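You operate a simulated robot arm through the tools that you are given. There is no shell and no other tool. Be economical: measure what you need, move in short steps, check, and stop when the job is done.

The job below is to be done with a simulated two-armed robot. You get a single attempt, and the scene is never put back.

## Task
Hold the yellow tray on the top of the middle bench steady with one hand and put the black tape roll in it with the other.

Only the result counts: the job must be done as asked and must still hold three seconds after the hand-in. Knocking over, shifting, dropping, spilling or breaking anything else fails it.

## Robot
Two 7-joint arms with two-finger parallel grippers on one trunk, on a base that drives. Base frame: it is fixed to the floor where the robot stands at the start and does not move with it; the origin is under the middle of the robot, x ahead of it, y to its left, z up; the surface under the hand at the start is at about z = 900. Readings come in mm, rad, newtons and seconds.
The left shoulder is at the start at [71, 156, 1005], the right one opposite. Places, roughly: yellow tray [750, 2750, 1000]. Payload 3.91 kg a hand.
Tool frame (each hand has its own): the origin (TCP) lies between the finger pads and is the grasp point; the fingertips stand 30 mm ahead of it; z points along the fingers, y is the line along which they close. Largest opening 110 mm; finger width 20, thickness 10; the body of the gripper, 48 by 112 mm, starts 55 mm behind the TCP.
Orientation is told as [roll, pitch, yaw] about the base's x, y, z axes, in that order, counted from this pose: with the fingers straight down and closing along the base's y, the tool's x points along the base's -x, its y along +y and its z along -z.

## Interface
- The arms move only by the tool apply_moves. It takes "left_plan", "right_plan" or both (then of equal length, played together; a hand with none holds still); each is a list of rows, each an object (a shift or turn left out is 0, a gripper value left out holds the last) with "offset": the shift along the tool's x, y, z in mm, a list of three; "turn": the turn, a rotation vector about the tool's x, y, z in rad, a list of three; "fingers": the gripper command, from -1 (shut) to 1 (fully open), values between in proportion. In form: [{"offset": [dx, dy, dz], "turn": [ax, ay, az], "fingers": fingers}, ...]. A call has 1 to 8 rows; each row is the pose to reach, as a shift and turn from the pose commanded when the call began, along the tool's axes at that moment. Each row takes 0.2 s and may step no farther than 50 mm and 0.15 rad from the row before; otherwise, or with a gripper value out of range, the whole call is refused. Where a pose cannot be reached the arm comes as near as it can. A force on the tool above 40 N (or 10 N above the force at the start of the call, whichever is more), or a blocked arm, ends the call early, and 0.2 s more pass. Each finger travels about 108 mm/s and halts on what it meets, pressing with about 26 N; the grip force reading is that of the motor and also rises with nothing between the fingers. The clock runs only during rows and for 0.2 s after the last one: add rows that repeat a pose to give the fingers time. It gives the time, the measured TCP pose, the force on the tool (base axes), the opening and the grip force at its end, in the units of the frame above (readings bear some noise), with the torque about the TCP (base axes, N m) and any sound that the robot's microphone picked up, and new pictures: "views" is both (left out), scene, wrist or none (wrist: the cameras of the hands that moved).
- Cameras (640 x 400 px; columns grow to the right, rows downward): "scene" is now at [144.4, 16.9, 1257.3]; the picture's right is [0.17, -0.99, 0.00], its down [-0.32, -0.05, -0.95] and it looks along [0.93, 0.16, -0.33] (base axes); focal length 269 px, centre (320, 200). "left" rides on the left gripper at [72, -17, -103] in its tool frame; the picture's right is [0.23, 0.97, 0.00], its down [-0.76, 0.18, -0.62] and it looks along [-0.61, 0.14, 0.78] (tool axes); focal length 222 px, centre (320, 200). "right" rides on the right gripper at [72, 17, -103] in its tool frame; the picture's right is [-0.23, 0.97, 0.00], its down [-0.76, -0.18, -0.62] and it looks along [-0.61, -0.14, 0.78] (tool axes); focal length 222 px, centre (320, 200).
- raise_lower(by): slides the trunk up (or, below 0, down) by that many mm; the arms and the scene camera ride with it, the base frame stays. It gives what a move gives, with no picture.
- drive_base(legs): drives the robot by 1 to 6 legs, each [ahead, left, turn to the left] in mm, mm and rad, along the robot's own axes; the way and the turn of a leg run together, so that a leg with both is an arc; at most 1500 mm and 3.142 rad a leg. The arms and the cameras ride along, it lands a little off, and it stops where it bumps. It gives what a move gives, and a new picture of the scene camera.
- head_to(pan, tilt): turns the head with the scene camera to pan (to the left, within 1.501 rad either way) and tilt (down, from -0.506 to 1.204), counted from straight ahead of the robot. It gives what a move gives, and a new picture of the scene camera.
- probe_pixels(camera, pixels): for up to 12 pixels [column, row] of the newest picture of that camera ("zoom" is the newest enlarged one), the place [x, y, z] in the base frame of the surface seen there, good to about 3 mm. The clock stands still meanwhile.
- close_up(camera, box): a new picture of the part [left, top, right, bottom] of that camera's present view, enlarged. The clock stands still meanwhile.
- sign_off(): hands the job in; it is judged then, once.

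Keep the steps short. Do not move on a guess: measure, check each grasp and each placing, and mend mistakes. In all there are 80 turns and 260 pictures (those below and enlarged ones count). Leave the grippers open and the arms clear of the work at the hand-in unless told otherwise, and finish with a single line.

The tools are called after "Emit:" by a JSON object that holds its "name" and its "arguments". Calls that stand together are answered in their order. apply_moves: Moves the arms, as the interface text tells. Its arguments: {"type":"object","properties":{"left_plan":{"type":"array","items":{"type":"object","properties":{"offset":{"type":"array","items":{"type":"number"}},"turn":{"type":"array","items":{"type":"number"}},"fingers":{"type":"number"}}}},"right_plan":{"type":"array","items":{"type":"object","properties":{"offset":{"type":"array","items":{"type":"number"}},"turn":{"type":"array","items":{"type":"number"}},"fingers":{"type":"number"}}}},"views":{"type":"string","enum":["both","scene","wrist","none"]}},"required":[]} The other tools are called the same way: raise_lower (by) slides the trunk up or down; drive_base (legs) drives the base; head_to (pan, tilt) turns the head that bears the scene camera; probe_pixels (camera, pixels) gives the place of the surface under pixels of a picture; close_up (camera, box) takes an enlarged picture of a part of a camera's view; sign_off () hands the job in.

At the start:

```text
time_s: 0.0
left_position: [623.8, 450.2, 1190.2]
left_tcp_rot: [-0.001, 0.001, -0.003]
left_contact_force: [-0.3, 0.2, 0.3]
left_moment: [-0.01, 0.01, 0.01]
left_finger_gap: 109.9
left_grasp_force: 0.1
right_position: [846.6, -264.3, 1108.0]
right_tcp_rot: [0.0, 0.0, 0.0]
right_contact_force: [-0.4, -0.4, 0.2]
right_moment: [0.01, 0.0, 0.02]
right_finger_gap: 110.2
right_grasp_force: 0.1
trunk travel left (down, up): [-450.0, 490.0]
robot x, y, heading: [0.1, -1.9, 0.0]
head pan, tilt: [0.166, 0.332]
```

scene: 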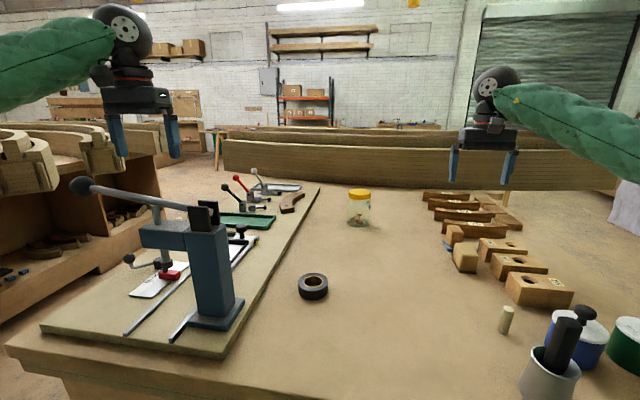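
right: 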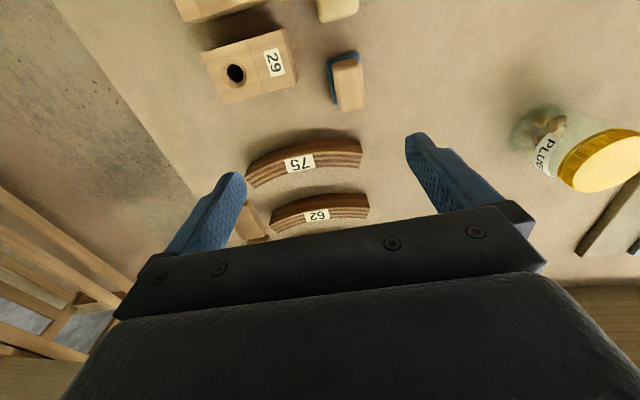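
left: 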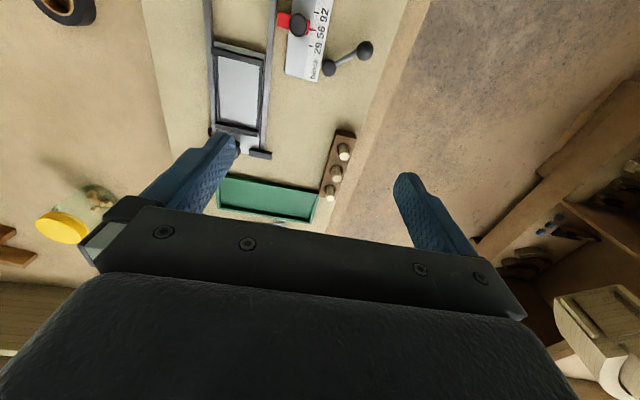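

The black tape roll is at about (313,286) in the scene picture. I'll measure it and take a close look.

Emit:
{"name": "probe_pixels", "arguments": {"camera": "scene", "pixels": [[313, 276], [313, 286], [300, 284], [327, 284], [313, 298], [345, 290], [280, 320], [215, 320], [358, 195], [240, 300], [270, 290]]}}

Emit:
{"name": "close_up", "arguments": {"camera": "scene", "box": [270, 250, 360, 310]}}

Emit:
{"name": "head_to", "arguments": {"pan": 1.3, "tilt": 0.3}}

```text
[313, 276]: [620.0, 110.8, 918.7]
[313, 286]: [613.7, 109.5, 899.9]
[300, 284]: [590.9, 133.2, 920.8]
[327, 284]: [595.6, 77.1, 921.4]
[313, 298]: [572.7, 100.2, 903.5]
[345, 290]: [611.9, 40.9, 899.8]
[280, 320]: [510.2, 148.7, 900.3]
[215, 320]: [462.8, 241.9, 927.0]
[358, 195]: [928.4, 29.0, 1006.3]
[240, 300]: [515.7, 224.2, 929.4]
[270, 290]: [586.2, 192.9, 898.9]
```

```text
6.67 times, centred on (315, 280) of scene
```

zoom: 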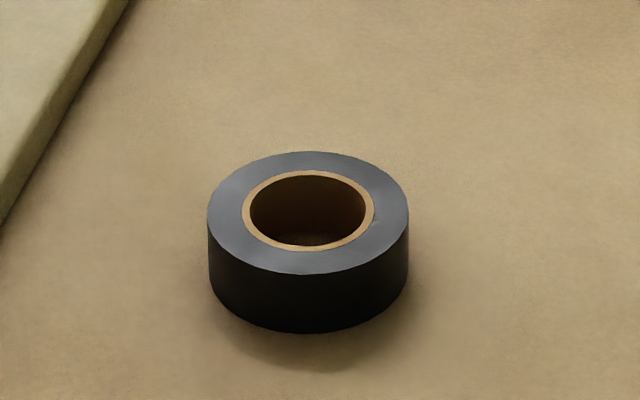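

```text
time_s: 1.4
left_position: [623.8, 450.0, 1189.8]
left_tcp_rot: [0.001, 0.0, 0.001]
left_contact_force: [0.0, -0.1, 0.8]
left_moment: [0.02, 0.02, 0.02]
left_finger_gap: 109.8
left_grasp_force: 0.0
right_position: [845.9, -263.6, 1109.0]
right_tcp_rot: [0.002, -0.002, 0.001]
right_contact_force: [-0.8, -0.6, 0.1]
right_moment: [-0.02, 0.01, -0.01]
right_finger_gap: 109.9
right_grasp_force: 0.0
trunk travel left (down, up): [-450.0, 490.0]
robot x, y, heading: [-3.6, 3.1, -0.003]
head pan, tilt: [1.3, 0.3]
```

scene: 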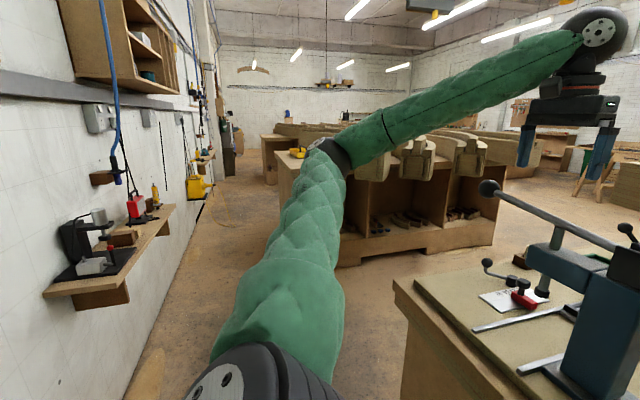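

The tape is about 60 mm wide, centred near (593,105), with its top at z≈921. Next I'll look at the tray from here with a close-up around (297,152).

Emit:
{"name": "close_up", "arguments": {"camera": "scene", "box": [220, 110, 520, 280]}}

Emit:
{"name": "probe_pixels", "arguments": {"camera": "scene", "pixels": [[299, 153], [285, 165], [340, 265], [497, 240], [240, 260], [170, 205], [205, 185], [400, 360], [110, 290], [265, 165], [274, 183], [250, 220]]}}

```text
2.13 times, centred on (370, 195) of scene
```

zoom: 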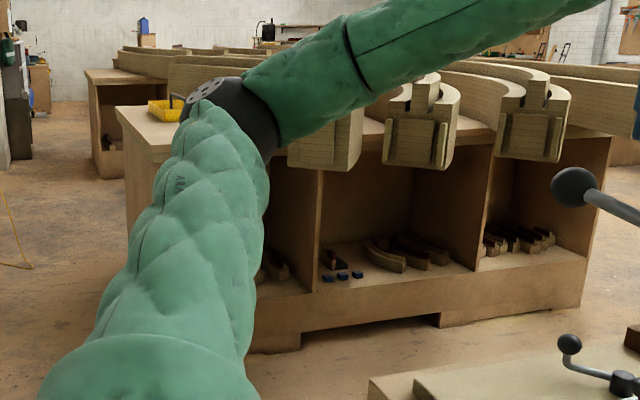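

```text
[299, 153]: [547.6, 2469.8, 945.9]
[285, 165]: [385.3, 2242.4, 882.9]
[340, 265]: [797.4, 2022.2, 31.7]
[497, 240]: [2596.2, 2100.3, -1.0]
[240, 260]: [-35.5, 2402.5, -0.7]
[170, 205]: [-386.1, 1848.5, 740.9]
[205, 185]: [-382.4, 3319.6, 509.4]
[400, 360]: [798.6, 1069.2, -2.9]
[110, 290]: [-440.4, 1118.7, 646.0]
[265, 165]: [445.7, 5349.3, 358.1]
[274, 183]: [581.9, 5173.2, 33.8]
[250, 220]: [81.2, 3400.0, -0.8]
```

The tray sits on the bench across the aisle. I'll look back at the tape and measure the press beside it before moving the right hand over.

Emit:
{"name": "head_to", "arguments": {"pan": 0.2, "tilt": 0.6}}

```text
time_s: 2.7
left_position: [624.4, 450.0, 1190.0]
left_tcp_rot: [-0.001, -0.001, 0.0]
left_contact_force: [0.4, 0.2, -0.3]
left_moment: [0.04, 0.03, 0.01]
left_finger_gap: 110.2
left_grasp_force: 0.1
right_position: [846.9, -264.5, 1107.8]
right_tcp_rot: [0.001, 0.0, -0.001]
right_contact_force: [-0.5, -0.5, -0.3]
right_moment: [0.0, -0.03, -0.03]
right_finger_gap: 110.2
right_grasp_force: 0.1
trunk travel left (down, up): [-450.0, 490.0]
robot x, y, heading: [-2.9, -1.7, 0.002]
head pan, tilt: [0.201, 0.6]
```

scene: 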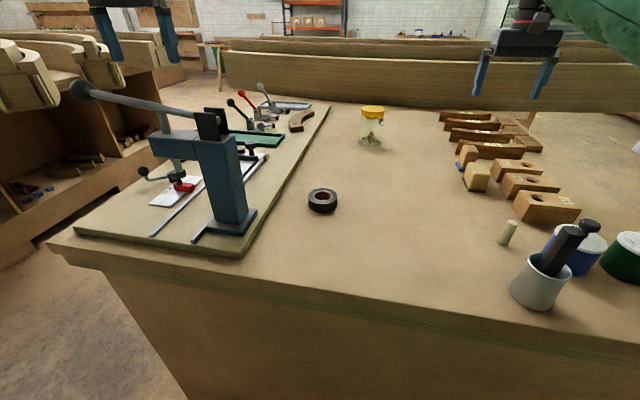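

Emit:
{"name": "probe_pixels", "arguments": {"camera": "scene", "pixels": [[322, 191], [310, 199], [336, 199], [322, 205], [324, 187], [210, 115], [225, 130], [235, 155], [80, 90], [255, 220], [60, 245], [300, 268]]}}

Emit:
{"name": "close_up", "arguments": {"camera": "scene", "box": [282, 175, 362, 225]}}

```text
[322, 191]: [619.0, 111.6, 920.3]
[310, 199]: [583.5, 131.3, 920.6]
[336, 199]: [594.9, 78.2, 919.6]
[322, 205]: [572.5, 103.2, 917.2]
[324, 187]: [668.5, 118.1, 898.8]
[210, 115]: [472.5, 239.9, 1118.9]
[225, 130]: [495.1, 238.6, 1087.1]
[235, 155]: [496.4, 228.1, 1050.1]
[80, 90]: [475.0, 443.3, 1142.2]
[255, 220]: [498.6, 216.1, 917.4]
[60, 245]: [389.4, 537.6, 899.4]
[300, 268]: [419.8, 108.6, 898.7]
```

```text
8.00 times, centred on (322, 200) of scene
```

zoom: 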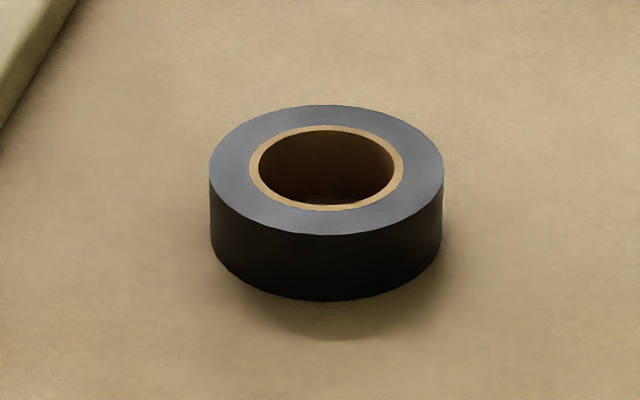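

The tape centre is about (597,105). The press is at y≥216, so the right hand can approach clear of it. I'll move the right hand across at its present height.

Emit:
{"name": "apply_moves", "arguments": {"right_plan": [{"offset": [27, 40, 0], "fingers": 0.8}, {"offset": [54, 80, 0]}, {"offset": [81, 120, 0]}, {"offset": [108, 160, 0]}, {"offset": [135, 200, 0]}, {"offset": [162, 240, 0]}, {"offset": [189, 280, 0]}, {"offset": [216, 320, 0]}], "views": "both"}}

```text
time_s: 4.5
left_position: [624.8, 450.3, 1189.4]
left_tcp_rot: [-0.002, 0.0, 0.001]
left_contact_force: [0.3, -0.3, -0.4]
left_moment: [0.0, 0.04, -0.01]
left_finger_gap: 110.0
left_grasp_force: 0.1
right_position: [630.4, 56.6, 1105.7]
right_tcp_rot: [-0.002, 0.001, -0.002]
right_contact_force: [1.0, -0.1, 1.7]
right_moment: [0.0, 0.01, -0.01]
right_finger_gap: 99.0
right_grasp_force: 0.1
trunk travel left (down, up): [-450.0, 490.0]
robot x, y, heading: [-4.5, -1.7, -0.0]
head pan, tilt: [0.201, 0.6]
```

scene: 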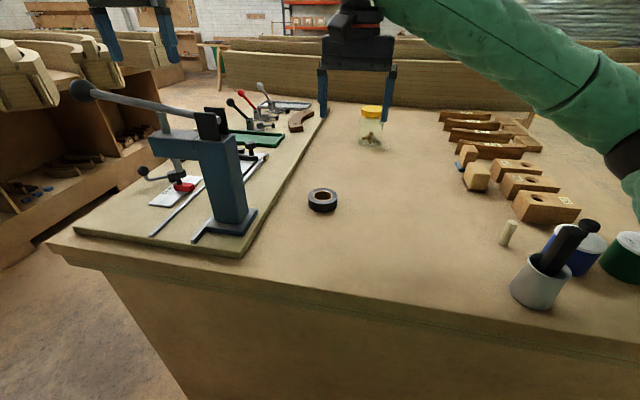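
right: 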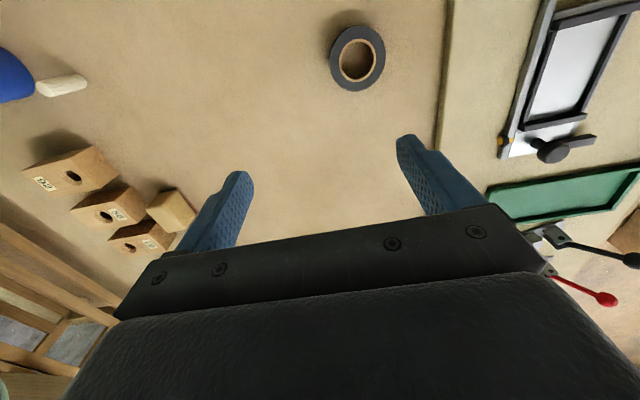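

From above, the tape ring spans (330–385, 25–91). I'll probe its rim and the board edge.

Emit:
{"name": "probe_pixels", "arguments": {"camera": "right", "pixels": [[335, 58], [382, 58], [358, 29], [358, 86], [342, 36], [376, 36], [342, 80], [376, 80], [441, 70], [436, 110]]}}

```text
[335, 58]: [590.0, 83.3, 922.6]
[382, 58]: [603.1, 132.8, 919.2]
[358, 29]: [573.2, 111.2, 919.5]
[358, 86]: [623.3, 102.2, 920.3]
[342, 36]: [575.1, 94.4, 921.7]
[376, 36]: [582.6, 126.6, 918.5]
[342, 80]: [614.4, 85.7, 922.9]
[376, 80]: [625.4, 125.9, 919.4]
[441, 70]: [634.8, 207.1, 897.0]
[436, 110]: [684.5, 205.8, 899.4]
```

The tape centre is (598,107). I'll go above it and down to TCP z≈985, then check.

Emit:
{"name": "apply_moves", "arguments": {"right_plan": [{"offset": [16, 25, 0]}, {"offset": [32, 50, 0]}, {"offset": [32, 50, 45]}, {"offset": [32, 50, 90]}, {"offset": [32, 50, 123]}, {"offset": [32, 50, 123]}], "views": "both"}}

```text
time_s: 5.9
left_position: [617.4, 462.2, 1192.6]
left_tcp_rot: [-0.008, -0.007, 0.002]
left_contact_force: [-0.6, -0.4, -0.8]
left_moment: [-0.04, 0.01, 0.04]
left_finger_gap: 110.1
left_grasp_force: 0.0
right_position: [597.4, 113.2, 997.6]
right_tcp_rot: [-0.007, -0.023, 0.006]
right_contact_force: [0.3, 0.0, -0.9]
right_moment: [-0.03, 0.02, 0.02]
right_finger_gap: 99.2
right_grasp_force: 0.0
trunk travel left (down, up): [-450.0, 490.0]
robot x, y, heading: [3.1, -2.1, 0.008]
head pan, tilt: [0.201, 0.6]
```

scene: 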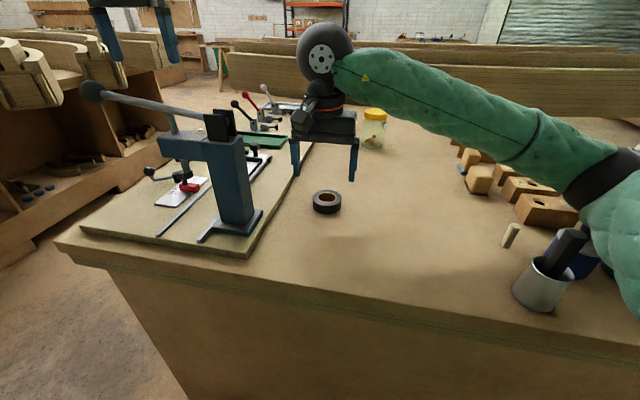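
right: 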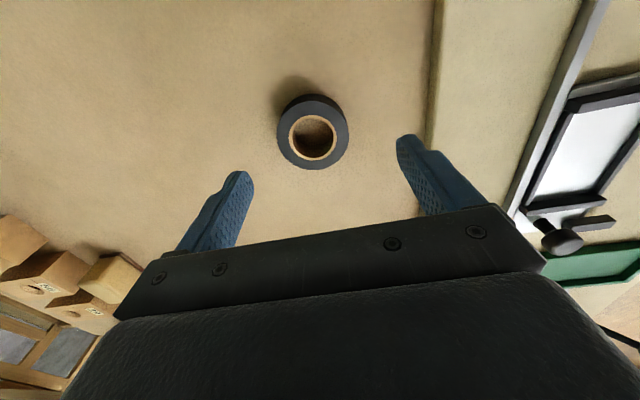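

The base seems to have been nudged: the left hand reading shifted 12 mm and the right hand stopped 13 mm high. The right elbow may be touching something, so I'll look to the right before going on.

Emit:
{"name": "head_to", "arguments": {"pan": -0.5, "tilt": 0.7}}

```text
time_s: 7.0
left_position: [614.5, 455.9, 1194.3]
left_tcp_rot: [-0.006, -0.01, -0.002]
left_contact_force: [0.2, 1.1, 0.5]
left_moment: [-0.01, 0.02, -0.04]
left_finger_gap: 109.9
left_grasp_force: 0.0
right_position: [593.0, 108.3, 996.9]
right_tcp_rot: [-0.007, -0.02, -0.002]
right_contact_force: [-0.3, 0.3, 1.2]
right_moment: [-0.01, 0.0, 0.06]
right_finger_gap: 99.0
right_grasp_force: 0.0
trunk travel left (down, up): [-450.0, 490.0]
robot x, y, heading: [-4.7, 0.8, -0.005]
head pan, tilt: [-0.499, 0.7]
```

scene: 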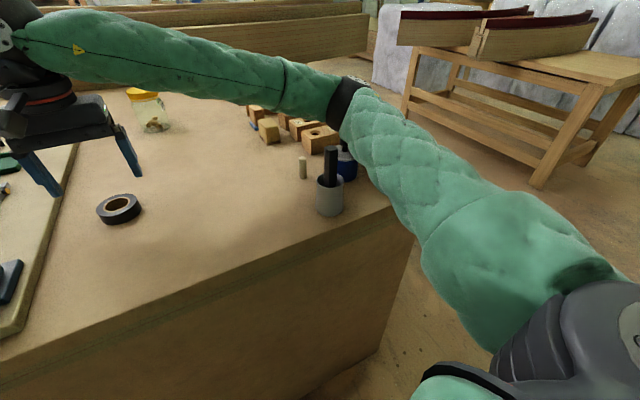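

The whole robot is slightly tilted (pitch −0.01 to −0.02), so the right elbow is resting on something near the cans. I'll back the hand up at once and look.

Emit:
{"name": "apply_moves", "arguments": {"right_plan": [{"offset": [0, 0, -40]}, {"offset": [0, 0, -80]}, {"offset": [0, 0, -123]}, {"offset": [0, 0, -123]}], "views": "scene"}}

```text
time_s: 8.0
left_position: [626.2, 449.3, 1188.6]
left_tcp_rot: [-0.001, -0.001, 0.0]
left_contact_force: [-0.3, -0.2, 0.2]
left_moment: [0.03, -0.01, 0.04]
left_finger_gap: 110.1
left_grasp_force: 0.1
right_position: [601.7, 101.6, 1106.8]
right_tcp_rot: [-0.002, 0.002, -0.001]
right_contact_force: [0.3, 0.2, 0.6]
right_moment: [0.01, 0.0, 0.03]
right_finger_gap: 99.1
right_grasp_force: 0.1
trunk travel left (down, up): [-450.0, 490.0]
robot x, y, heading: [0.3, 0.3, -0.003]
head pan, tilt: [-0.499, 0.7]
heard: snap
```

scene: 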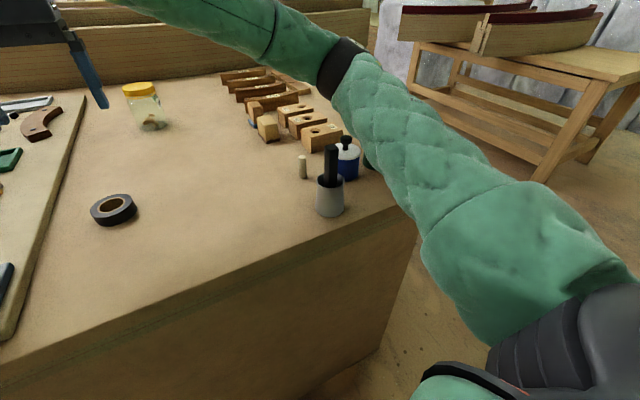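

There was a "snap" sound when the elbow lifted, so I need to check the cans. I'll raise the trunk 300 mm to give the elbow clearance, then look.

Emit:
{"name": "raise_lower", "arguments": {"by": 300}}

Emit:
{"name": "head_to", "arguments": {"pan": -0.4, "tilt": 0.8}}

```text
time_s: 11.0
left_position: [625.1, 451.0, 1490.3]
left_tcp_rot: [0.0, 0.0, 0.0]
left_contact_force: [-0.4, 0.5, 0.2]
left_moment: [-0.01, 0.04, 0.02]
left_finger_gap: 110.0
left_grasp_force: 0.1
right_position: [600.0, 102.0, 1407.9]
right_tcp_rot: [0.001, -0.002, -0.001]
right_contact_force: [0.4, -0.5, 1.1]
right_moment: [0.04, 0.0, 0.02]
right_finger_gap: 99.1
right_grasp_force: 0.1
trunk travel left (down, up): [-750.0, 190.0]
robot x, y, heading: [-3.1, 0.5, 0.001]
head pan, tilt: [-0.499, 0.7]
```

```text
time_s: 11.6
left_position: [625.5, 449.4, 1490.1]
left_tcp_rot: [0.0, 0.0, -0.001]
left_contact_force: [1.1, 0.4, -0.5]
left_moment: [0.01, 0.05, 0.01]
left_finger_gap: 110.1
left_grasp_force: 0.1
right_position: [600.4, 101.6, 1408.1]
right_tcp_rot: [0.0, -0.001, -0.001]
right_contact_force: [0.5, 0.4, -0.3]
right_moment: [0.01, 0.01, -0.01]
right_finger_gap: 99.0
right_grasp_force: 0.1
trunk travel left (down, up): [-750.0, 190.0]
robot x, y, heading: [2.0, -1.1, -0.001]
head pan, tilt: [-0.4, 0.799]
```

scene: 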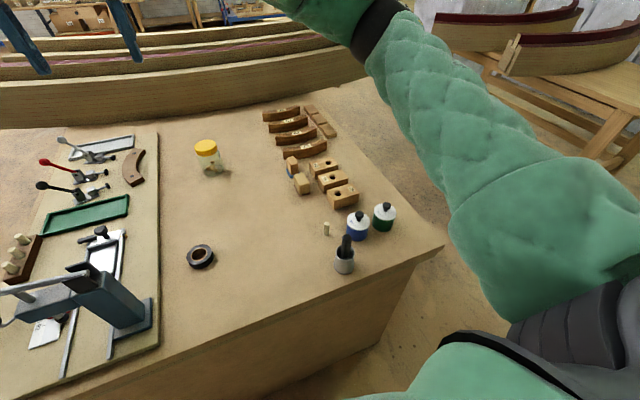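

All the cans and blocks are still standing in line. I'll take a close-up to check for shifts or breakage.

Emit:
{"name": "close_up", "arguments": {"camera": "scene", "box": [260, 150, 460, 280]}}

Emit:
{"name": "close_up", "arguments": {"camera": "scene", "box": [0, 100, 240, 260]}}

Emit:
{"name": "probe_pixels", "arguments": {"camera": "scene", "pixels": [[345, 255], [357, 230], [384, 218], [326, 229], [342, 197], [200, 250], [191, 258], [211, 258], [440, 240], [386, 207], [358, 215]]}}

```text
3.08 times, centred on (360, 215) of scene
```

zoom: 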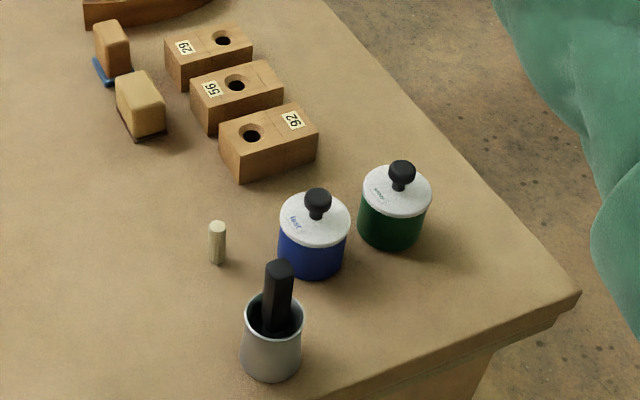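

```text
2.50 times, centred on (120, 180) of scene
```

zoom: 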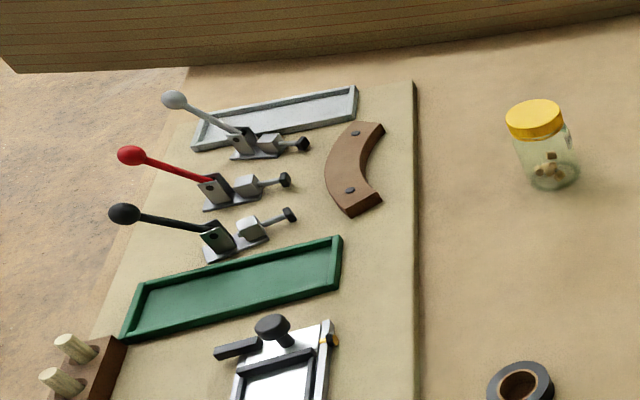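

```text
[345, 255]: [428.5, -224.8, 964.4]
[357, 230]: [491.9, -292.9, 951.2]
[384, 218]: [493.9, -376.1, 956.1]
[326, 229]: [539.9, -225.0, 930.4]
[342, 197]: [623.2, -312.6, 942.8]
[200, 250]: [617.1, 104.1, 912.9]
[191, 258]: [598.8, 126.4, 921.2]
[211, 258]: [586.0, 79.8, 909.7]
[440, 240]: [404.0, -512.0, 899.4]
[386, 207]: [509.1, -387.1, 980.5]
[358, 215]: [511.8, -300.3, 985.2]
```

Nothing has shifted: the cans match their first positions by ray calculation. With the shoulder at z≈1305 I'll lower the right hand towards the tape and watch the elbow.

Emit:
{"name": "apply_moves", "arguments": {"right_plan": [{"offset": [0, 4, 45]}, {"offset": [0, 4, 90]}, {"offset": [0, 4, 135]}, {"offset": [0, 4, 180]}, {"offset": [0, 4, 225]}, {"offset": [0, 4, 270]}, {"offset": [0, 4, 315]}, {"offset": [0, 4, 345]}], "views": "both"}}

```text
time_s: 13.4
left_position: [624.6, 448.7, 1488.8]
left_tcp_rot: [0.0, 0.0, 0.0]
left_contact_force: [0.1, -0.8, 0.4]
left_moment: [-0.01, 0.02, 0.02]
left_finger_gap: 109.9
left_grasp_force: 0.1
right_position: [597.2, 105.4, 1064.5]
right_tcp_rot: [0.0, -0.001, -0.001]
right_contact_force: [-0.3, 0.4, -0.1]
right_moment: [0.0, -0.01, 0.05]
right_finger_gap: 98.9
right_grasp_force: 0.2
trunk travel left (down, up): [-750.0, 190.0]
robot x, y, heading: [-0.6, 1.0, 0.004]
head pan, tilt: [-0.4, 0.799]
```

scene: 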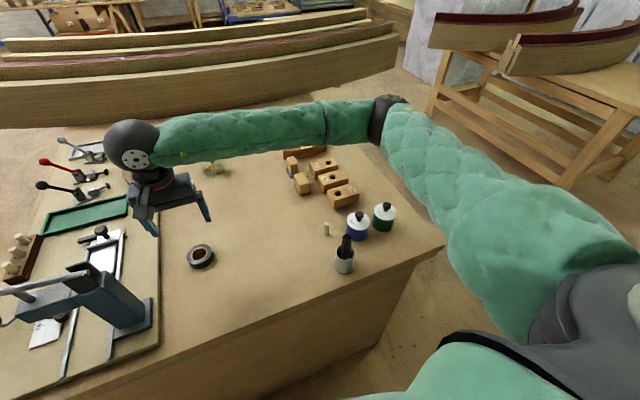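
right: 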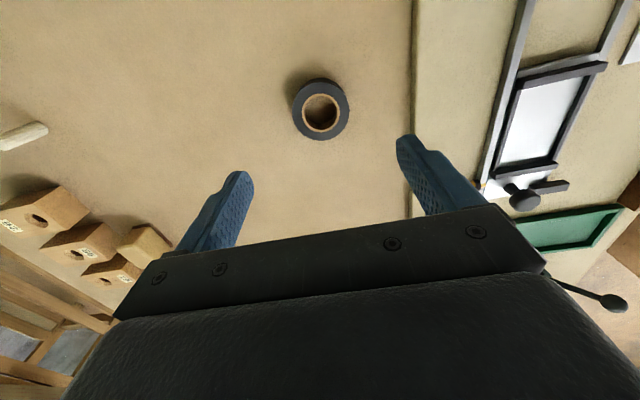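

The elbow band at (385,120) looks well above the blocks. I'll measure it and the tape again.

Emit:
{"name": "probe_pixels", "arguments": {"camera": "scene", "pixels": [[380, 120], [350, 125], [300, 135], [390, 150]]}}

Emit:
{"name": "probe_pixels", "arguments": {"camera": "right", "pixels": [[297, 108], [344, 108], [320, 83], [320, 135], [308, 88], [332, 132]]}}

```text
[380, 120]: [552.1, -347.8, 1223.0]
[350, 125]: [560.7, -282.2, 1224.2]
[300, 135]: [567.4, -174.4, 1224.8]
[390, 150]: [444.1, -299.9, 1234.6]
```

```text
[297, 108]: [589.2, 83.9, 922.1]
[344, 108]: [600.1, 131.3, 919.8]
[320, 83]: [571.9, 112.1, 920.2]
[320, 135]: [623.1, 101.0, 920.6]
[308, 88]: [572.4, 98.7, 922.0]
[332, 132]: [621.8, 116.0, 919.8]
```

The elbow is at about z 1220, well clear of the cans (≤985). The tape centre is (597.5,107). I'll lower to TCP z≈965.

Emit:
{"name": "apply_moves", "arguments": {"right_plan": [{"offset": [0, 1, 40]}, {"offset": [0, 1, 75]}, {"offset": [0, 1, 100]}, {"offset": [0, 1, 100]}], "views": "both"}}

```text
time_s: 14.4
left_position: [624.6, 450.2, 1489.2]
left_tcp_rot: [-0.001, 0.0, -0.002]
left_contact_force: [0.1, -0.3, -0.7]
left_moment: [0.02, -0.01, 0.0]
left_finger_gap: 110.0
left_grasp_force: 0.0
right_position: [599.2, 109.0, 962.3]
right_tcp_rot: [0.0, -0.001, 0.0]
right_contact_force: [0.4, 0.2, -0.4]
right_moment: [0.04, 0.0, 0.03]
right_finger_gap: 98.8
right_grasp_force: 0.1
trunk travel left (down, up): [-750.0, 190.0]
robot x, y, heading: [0.2, 1.6, -0.0]
head pan, tilt: [-0.4, 0.799]
```

scene: 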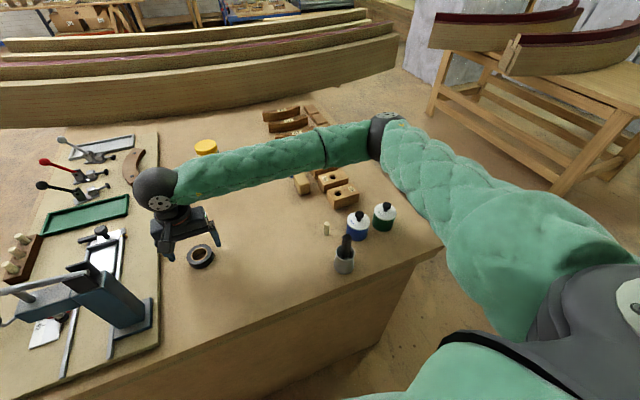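
right: 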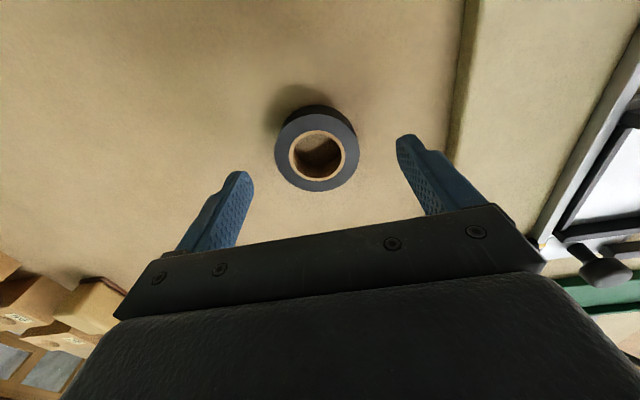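

The tape is centred between the fingers. I'll lower to z≈935 (tips about 5 mm above the table) and then close.

Emit:
{"name": "apply_moves", "arguments": {"right_plan": [{"offset": [0, 0, 15]}, {"offset": [0, 0, 28]}, {"offset": [0, 0, 28]}], "views": "wrist"}}

```text
time_s: 15.2
left_position: [625.6, 450.4, 1490.7]
left_tcp_rot: [-0.001, -0.001, 0.001]
left_contact_force: [0.2, -0.2, 0.2]
left_moment: [-0.02, 0.0, -0.01]
left_finger_gap: 109.8
left_grasp_force: 0.0
right_position: [598.6, 106.5, 933.5]
right_tcp_rot: [0.0, 0.001, -0.001]
right_contact_force: [1.4, -0.3, -0.4]
right_moment: [0.0, 0.01, 0.01]
right_finger_gap: 98.7
right_grasp_force: 0.1
trunk travel left (down, up): [-750.0, 190.0]
robot x, y, heading: [0.7, 1.9, -0.006]
head pan, tilt: [-0.4, 0.799]
```

right: 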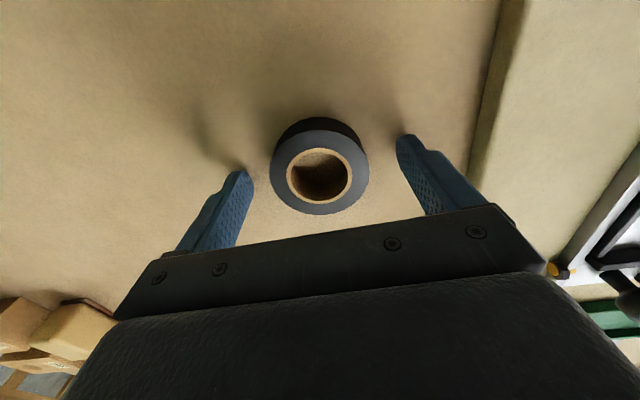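

Aligned within about 1 mm by the readings, so I'll close the fingers.

Emit:
{"name": "apply_moves", "arguments": {"right_plan": [{"offset": [0, 0, 0], "fingers": -0.2}, {"offset": [0, 0, 0], "fingers": -1}, {"offset": [0, 0, 0]}, {"offset": [0, 0, 0]}], "views": "wrist"}}

```text
time_s: 16.2
left_position: [625.6, 448.9, 1490.4]
left_tcp_rot: [-0.001, 0.0, 0.001]
left_contact_force: [-0.6, 0.0, 0.0]
left_moment: [0.01, 0.02, 0.0]
left_finger_gap: 110.4
left_grasp_force: 0.1
right_position: [599.0, 106.0, 933.2]
right_tcp_rot: [0.0, 0.001, 0.001]
right_contact_force: [-0.2, 0.1, 0.4]
right_moment: [-0.04, -0.01, -0.01]
right_finger_gap: 62.0
right_grasp_force: 26.2
trunk travel left (down, up): [-750.0, 190.0]
robot x, y, heading: [-2.1, 0.3, -0.001]
head pan, tilt: [-0.4, 0.799]
```

right: 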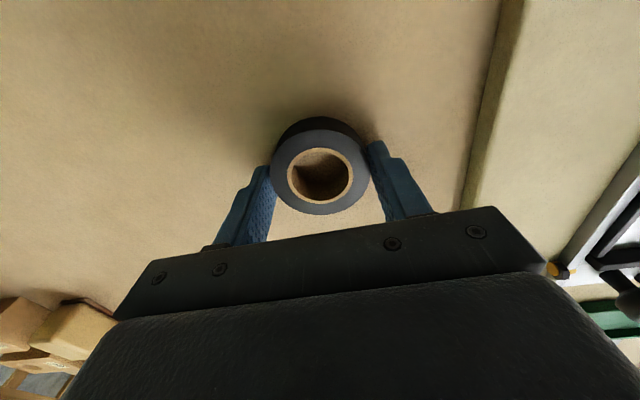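

Gripped: gap 62 mm, force 26 N. I'll lift straight up and check.

Emit:
{"name": "apply_moves", "arguments": {"right_plan": [{"offset": [0, 0, -20]}, {"offset": [0, 0, -60]}, {"offset": [0, 0, -105]}, {"offset": [0, 0, -150]}, {"offset": [0, 0, -195]}, {"offset": [0, 0, -240]}, {"offset": [0, 0, -285]}, {"offset": [0, 0, -330]}], "views": "both"}}

```text
time_s: 18.0
left_position: [625.2, 450.6, 1490.3]
left_tcp_rot: [-0.001, 0.001, 0.0]
left_contact_force: [0.4, 0.4, -1.2]
left_moment: [-0.01, -0.03, 0.01]
left_finger_gap: 110.1
left_grasp_force: 0.1
right_position: [597.9, 103.0, 1266.8]
right_tcp_rot: [-0.002, -0.002, 0.0]
right_contact_force: [-0.2, 0.5, -0.1]
right_moment: [-0.03, -0.03, 0.0]
right_finger_gap: 61.8
right_grasp_force: 25.8
trunk travel left (down, up): [-750.0, 190.0]
robot x, y, heading: [-0.7, -0.6, 0.002]
head pan, tilt: [-0.4, 0.799]
```

scene: 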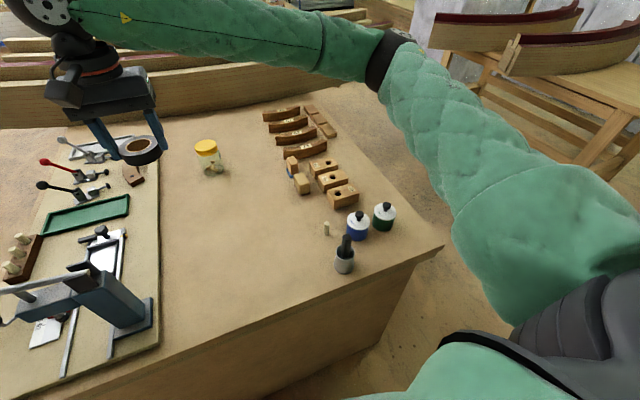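
right: 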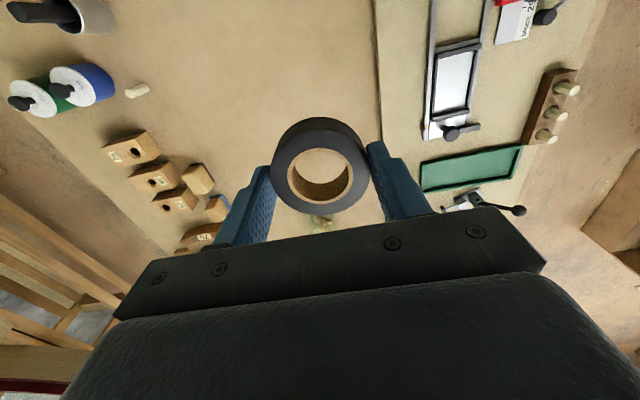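

The tape is held (gap 61.8, 26 N). Next I'll look left along the aisle and at the tray from this higher camera.

Emit:
{"name": "head_to", "arguments": {"pan": 1.35, "tilt": 0.4}}

```text
time_s: 19.8
left_position: [624.8, 449.3, 1491.3]
left_tcp_rot: [0.001, 0.0, -0.001]
left_contact_force: [-0.5, 0.6, -0.9]
left_moment: [0.01, -0.01, 0.02]
left_finger_gap: 109.9
left_grasp_force: 0.0
right_position: [600.8, 102.7, 1265.1]
right_tcp_rot: [-0.002, 0.002, -0.002]
right_contact_force: [0.2, -0.2, 0.5]
right_moment: [0.0, -0.02, 0.02]
right_finger_gap: 61.5
right_grasp_force: 25.9
trunk travel left (down, up): [-750.0, 190.0]
robot x, y, heading: [-1.9, 0.9, 0.001]
head pan, tilt: [1.349, 0.4]
```

scene: 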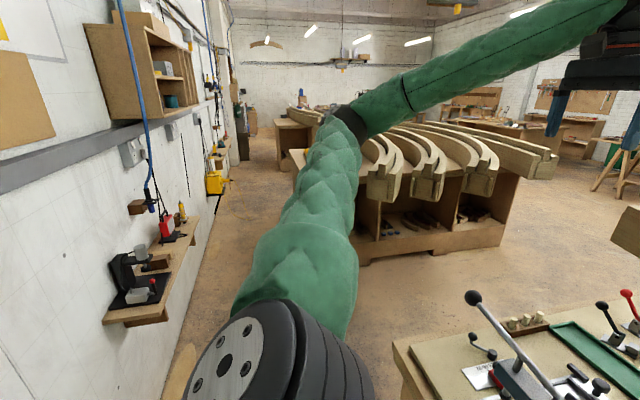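

The aisle looks clear. I'll probe the wall items to get the side clearance.

Emit:
{"name": "probe_pixels", "arguments": {"camera": "scene", "pixels": [[195, 90], [185, 235], [215, 182], [165, 320], [150, 90], [228, 180], [175, 395], [365, 258], [375, 195], [440, 200], [160, 210], [215, 230]]}}

```text
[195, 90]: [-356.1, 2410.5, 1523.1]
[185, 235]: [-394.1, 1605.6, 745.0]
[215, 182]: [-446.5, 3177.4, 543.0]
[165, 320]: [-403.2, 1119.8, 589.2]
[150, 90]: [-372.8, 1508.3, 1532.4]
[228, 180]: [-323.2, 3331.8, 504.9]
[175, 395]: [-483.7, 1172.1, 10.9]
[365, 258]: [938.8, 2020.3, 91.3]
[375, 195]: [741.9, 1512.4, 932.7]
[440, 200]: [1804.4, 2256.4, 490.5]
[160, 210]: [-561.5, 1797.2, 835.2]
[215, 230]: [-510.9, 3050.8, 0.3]
```

Walls and cabinets reach only to x≈−356, and the bench edge is at about x 385. I'll drive left 1300 mm.

Emit:
{"name": "drive_base", "arguments": {"legs": [[0, 1300, 0]]}}

```text
time_s: 26.5
left_position: [654.0, 1779.2, 1489.7]
left_tcp_rot: [0.0, 0.001, -0.027]
left_contact_force: [0.4, -0.4, 0.7]
left_moment: [0.03, -0.01, 0.01]
left_finger_gap: 110.0
left_grasp_force: 0.0
right_position: [621.0, 1432.7, 1264.3]
right_tcp_rot: [-0.001, 0.001, -0.025]
right_contact_force: [-0.4, 0.3, -0.9]
right_moment: [0.03, -0.01, -0.01]
right_finger_gap: 60.5
right_grasp_force: 25.9
trunk travel left (down, up): [-750.0, 190.0]
robot x, y, heading: [17.3, 1342.6, -0.027]
head pan, tilt: [1.349, 0.4]
```

scene: 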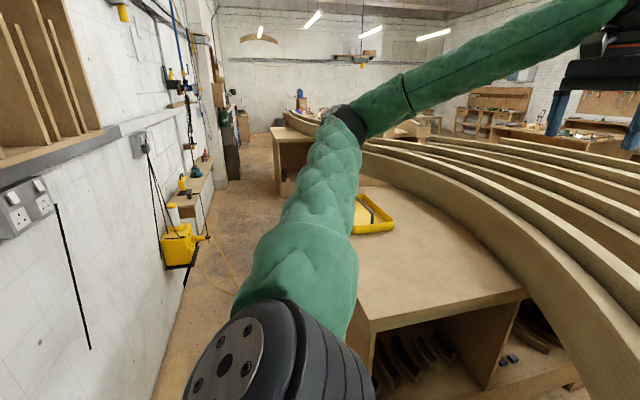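

The tray shows at (370,215). I'll probe it and the bench, and zoom in.

Emit:
{"name": "probe_pixels", "arguments": {"camera": "scene", "pixels": [[380, 195], [393, 226], [365, 230], [375, 222], [372, 205], [360, 300], [520, 292], [400, 190], [480, 190], [200, 240], [375, 325], [430, 260]]}}

Emit:
{"name": "close_up", "arguments": {"camera": "scene", "box": [330, 170, 430, 240]}}

```text
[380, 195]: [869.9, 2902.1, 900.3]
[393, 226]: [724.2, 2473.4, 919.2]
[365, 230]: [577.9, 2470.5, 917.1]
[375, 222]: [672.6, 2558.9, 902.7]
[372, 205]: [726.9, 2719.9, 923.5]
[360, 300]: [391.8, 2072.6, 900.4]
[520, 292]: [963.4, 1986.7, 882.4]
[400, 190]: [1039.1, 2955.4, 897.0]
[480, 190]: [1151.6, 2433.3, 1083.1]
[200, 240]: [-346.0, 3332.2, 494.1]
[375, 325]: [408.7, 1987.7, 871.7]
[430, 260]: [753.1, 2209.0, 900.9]
```

```text
5.71 times, centred on (380, 205) of scene
```

zoom: 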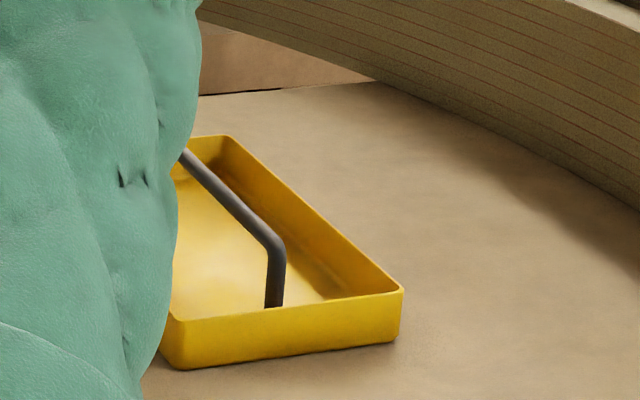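

The tray spans about x 575–725, starting at y≈2470, with a dark carrying bar over it and a rim at z≈920. I'll straighten up and drive on until I'm roughly in front of it.

Emit:
{"name": "drive_base", "arguments": {"legs": [[0, 0, 0.027], [-15, 1190, 0]]}}

Emit:
{"name": "head_to", "arguments": {"pan": 0.1, "tilt": 0.8}}

```text
time_s: 32.8
left_position: [619.8, 2952.1, 1490.4]
left_tcp_rot: [-0.001, 0.0, 0.007]
left_contact_force: [0.1, 0.6, 0.0]
left_moment: [0.0, 0.01, -0.01]
left_finger_gap: 110.2
left_grasp_force: 0.0
right_position: [598.6, 2603.6, 1264.5]
right_tcp_rot: [0.0, 0.0, 0.008]
right_contact_force: [-0.3, 0.0, -0.4]
right_moment: [0.01, 0.02, -0.01]
right_finger_gap: 60.2
right_grasp_force: 25.8
trunk travel left (down, up): [-750.0, 190.0]
robot x, y, heading: [-3.3, 2496.5, 0.004]
head pan, tilt: [1.349, 0.4]
```

scene: 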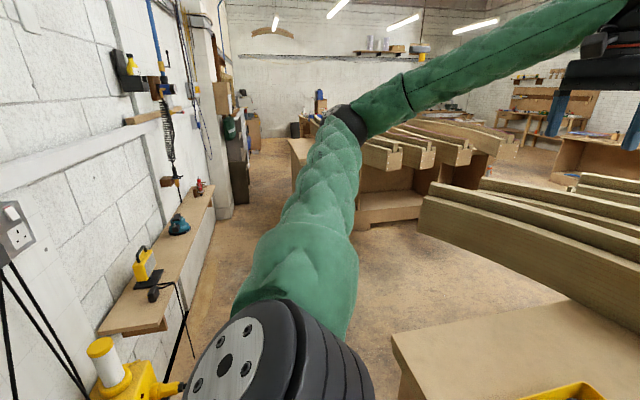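

```text
time_s: 34.2
left_position: [619.7, 2951.3, 1490.5]
left_tcp_rot: [-0.002, 0.001, 0.007]
left_contact_force: [-0.2, 0.5, -1.4]
left_moment: [-0.01, 0.02, 0.0]
left_finger_gap: 110.1
left_grasp_force: 0.1
right_position: [598.2, 2604.4, 1265.2]
right_tcp_rot: [0.0, -0.001, 0.007]
right_contact_force: [-0.2, -0.8, -0.8]
right_moment: [-0.04, 0.03, 0.02]
right_finger_gap: 60.4
right_grasp_force: 26.5
trunk travel left (down, up): [-750.0, 190.0]
robot x, y, heading: [-1.6, 2495.9, 0.008]
head pan, tilt: [0.099, 0.799]
```

scene: 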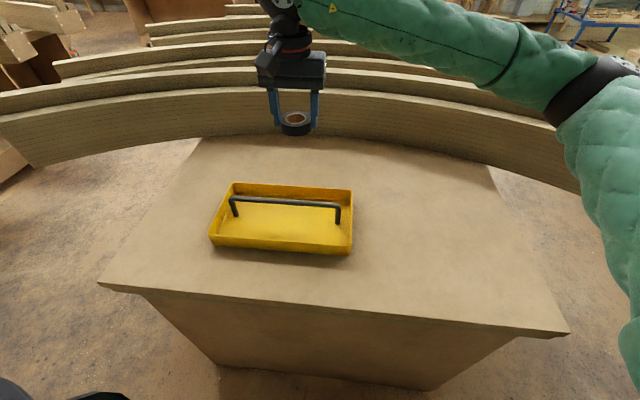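

The tray is in clear view at (283,215), with its handle bar running along the long axis. I'll measure the rim, the handle and the tape.

Emit:
{"name": "close_up", "arguments": {"camera": "scene", "box": [200, 160, 370, 266]}}

Emit:
{"name": "probe_pixels", "arguments": {"camera": "scene", "pixels": [[234, 184], [353, 190], [352, 252], [210, 238], [233, 200], [285, 202], [337, 206], [234, 214], [337, 222], [285, 225], [285, 186], [285, 247]]}}

```text
3.76 times, centred on (285, 213) of scene
```

zoom: 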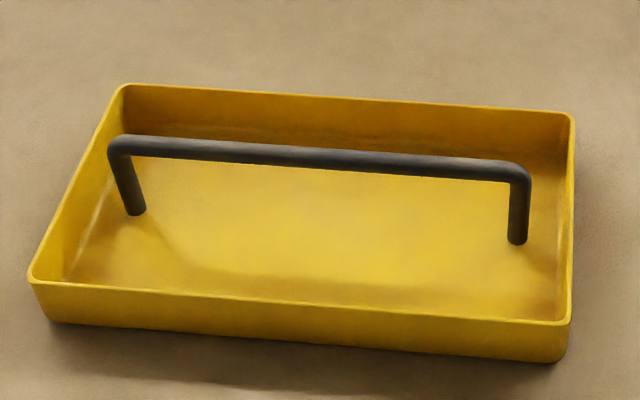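

```text
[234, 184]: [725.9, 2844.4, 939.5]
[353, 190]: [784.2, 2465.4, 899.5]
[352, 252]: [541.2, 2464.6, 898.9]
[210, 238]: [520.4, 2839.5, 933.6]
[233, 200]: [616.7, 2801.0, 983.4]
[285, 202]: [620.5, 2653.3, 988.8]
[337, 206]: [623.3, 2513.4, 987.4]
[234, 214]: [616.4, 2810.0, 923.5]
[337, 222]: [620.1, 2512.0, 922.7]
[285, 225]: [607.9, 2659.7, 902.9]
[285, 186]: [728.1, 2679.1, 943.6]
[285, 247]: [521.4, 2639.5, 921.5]
```

The tray spans x 520–730 and y 2470–2840, with the rim at z≈942. The bar runs at x≈620 with its top at 988.

My plan:
- The left hand pinches the left end wall (y≈2838) at x≈580, away from the bar's leg.
- The right hand sets the tape in the front strip at about (567,2600).

I'll move the left hand down above the wall first.

Emit:
{"name": "apply_moves", "arguments": {"left_plan": [{"offset": [5, -14, 45], "fingers": 0.2}, {"offset": [10, -28, 90]}, {"offset": [15, -42, 135]}, {"offset": [20, -56, 180]}, {"offset": [25, -70, 225]}, {"offset": [30, -84, 270]}, {"offset": [35, -98, 315]}, {"offset": [40, -111, 360]}], "views": "both"}}

```text
time_s: 36.0
left_position: [580.9, 2835.6, 1130.6]
left_tcp_rot: [0.0, 0.001, 0.008]
left_contact_force: [-0.4, 0.3, -0.5]
left_moment: [0.01, -0.02, 0.02]
left_finger_gap: 65.8
left_grasp_force: 0.0
right_position: [598.2, 2604.0, 1264.9]
right_tcp_rot: [-0.001, 0.003, 0.009]
right_contact_force: [0.9, 0.0, -0.6]
right_moment: [-0.03, 0.01, 0.0]
right_finger_gap: 59.9
right_grasp_force: 25.9
trunk travel left (down, up): [-750.0, 190.0]
robot x, y, heading: [-4.1, 2495.6, 0.01]
head pan, tilt: [0.099, 0.799]
```

scene: 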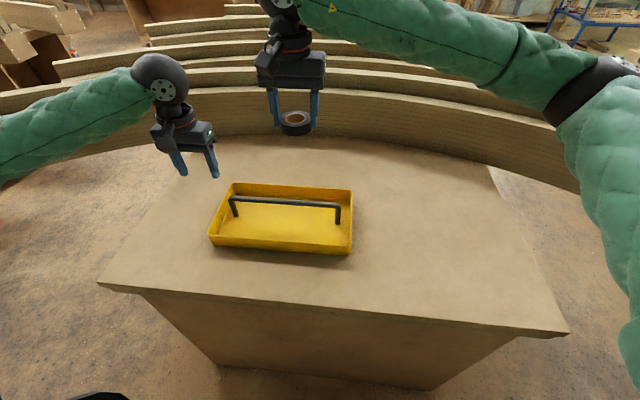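
left: 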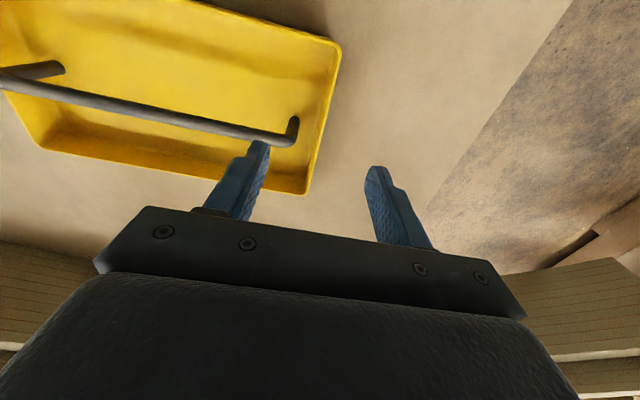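

The left-end rim runs from about (338,50) to (308,188) in the left picture. I'll probe along it.

Emit:
{"name": "probe_pixels", "arguments": {"camera": "left", "pixels": [[337, 60], [331, 85], [326, 110], [320, 135], [315, 160], [328, 85], [323, 110], [317, 135], [293, 130], [285, 90]]}}

Emit:
{"name": "close_up", "arguments": {"camera": "left", "box": [240, 20, 400, 200]}}

```text
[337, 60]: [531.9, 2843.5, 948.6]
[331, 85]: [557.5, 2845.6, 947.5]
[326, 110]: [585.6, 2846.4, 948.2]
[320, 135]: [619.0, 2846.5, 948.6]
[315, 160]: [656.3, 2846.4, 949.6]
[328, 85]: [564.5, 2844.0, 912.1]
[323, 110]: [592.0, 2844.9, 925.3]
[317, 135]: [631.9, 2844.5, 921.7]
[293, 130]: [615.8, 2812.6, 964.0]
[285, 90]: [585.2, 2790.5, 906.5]
```

```text
2.22 times, centred on (320, 110) of left
```

zoom: 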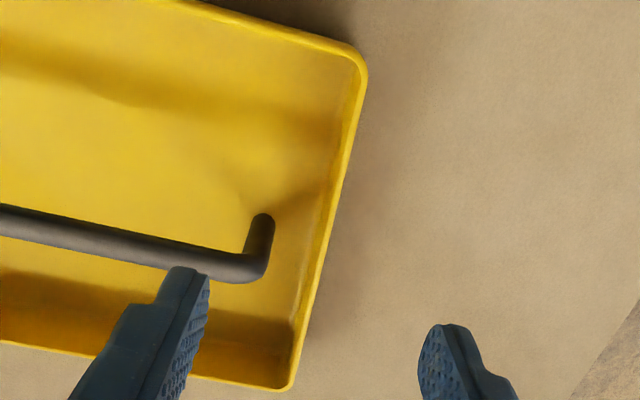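

The wall is at y≈2845 with its top at z≈948. I'll shift +8 mm in y, narrow the opening, and lower to z≈1000.

Emit:
{"name": "apply_moves", "arguments": {"left_plan": [{"offset": [2, 8, 30], "fingers": -0.1}, {"offset": [2, 8, 75]}, {"offset": [2, 8, 120]}, {"offset": [2, 8, 130]}, {"offset": [2, 8, 130]}], "views": "both"}}

```text
time_s: 37.2
left_position: [578.5, 2847.5, 1001.5]
left_tcp_rot: [-0.001, 0.0, 0.007]
left_contact_force: [-0.5, 0.5, -0.1]
left_moment: [-0.03, 0.0, 0.01]
left_finger_gap: 49.6
left_grasp_force: 0.0
right_position: [597.2, 2605.5, 1265.0]
right_tcp_rot: [-0.001, 0.0, 0.007]
right_contact_force: [0.3, 0.2, -0.8]
right_moment: [0.02, -0.01, -0.01]
right_finger_gap: 60.0
right_grasp_force: 26.0
trunk travel left (down, up): [-750.0, 190.0]
robot x, y, heading: [-0.8, 2492.6, 0.01]
head pan, tilt: [0.099, 0.799]
```

scene: 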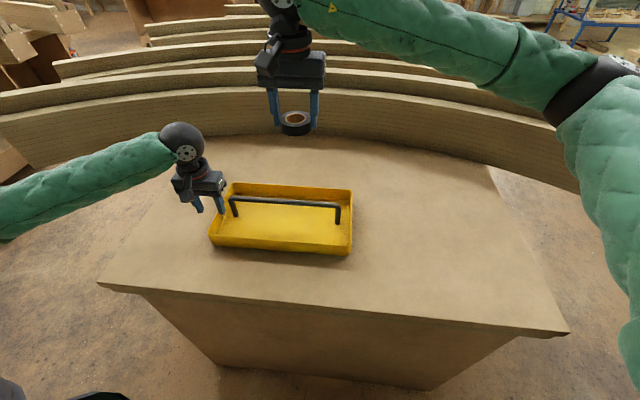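
left: 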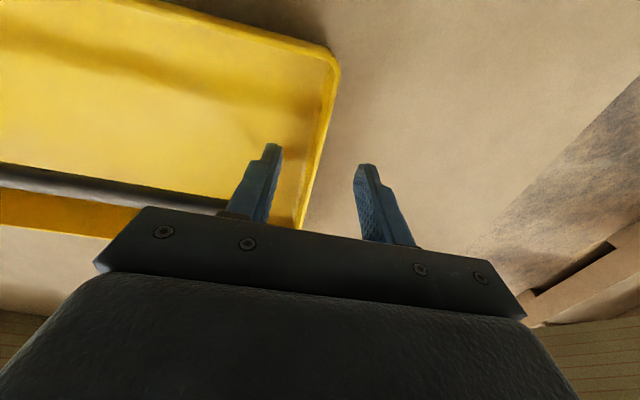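

The fingers straddle the wall. I'll probe the rim level with the fingertips, and the tips too.

Emit:
{"name": "probe_pixels", "arguments": {"camera": "left", "pixels": [[332, 85], [327, 110], [321, 140], [314, 170], [308, 195], [275, 150], [363, 170]]}}

```text
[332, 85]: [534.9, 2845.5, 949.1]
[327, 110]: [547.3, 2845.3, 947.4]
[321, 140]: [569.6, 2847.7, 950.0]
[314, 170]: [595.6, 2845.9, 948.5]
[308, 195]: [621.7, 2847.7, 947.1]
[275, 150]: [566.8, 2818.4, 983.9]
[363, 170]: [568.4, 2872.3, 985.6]
```

The tips straddle y≈2845, centred on the wall. I'll lower 52 mm so the tips overlap the wall by about 30 mm.

Emit:
{"name": "apply_moves", "arguments": {"left_plan": [{"offset": [0, -1, 30]}, {"offset": [0, -1, 52]}, {"offset": [0, -1, 52]}], "views": "both"}}

```text
time_s: 38.0
left_position: [577.9, 2846.8, 949.9]
left_tcp_rot: [0.0, 0.0, 0.009]
left_contact_force: [1.0, 0.3, 0.3]
left_moment: [0.0, 0.0, 0.03]
left_finger_gap: 49.4
left_grasp_force: 0.0
right_position: [597.7, 2604.8, 1265.5]
right_tcp_rot: [-0.001, 0.0, 0.007]
right_contact_force: [-0.7, 0.2, 0.5]
right_moment: [0.0, 0.0, -0.01]
right_finger_gap: 60.0
right_grasp_force: 26.3
trunk travel left (down, up): [-750.0, 190.0]
robot x, y, heading: [-1.2, 2499.0, 0.012]
head pan, tilt: [0.099, 0.799]
```

scene: 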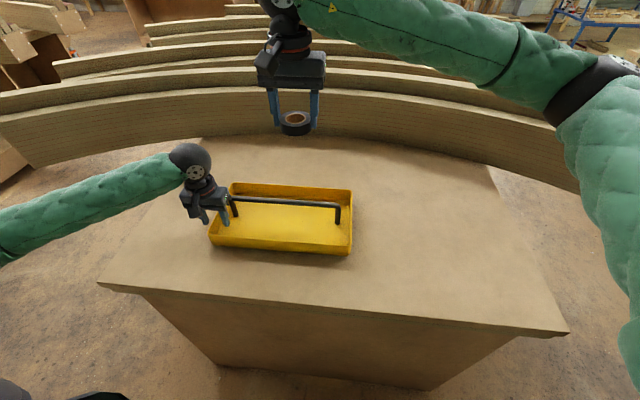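
left: 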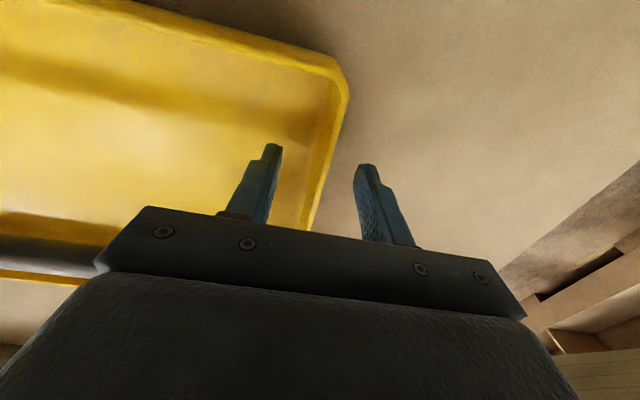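

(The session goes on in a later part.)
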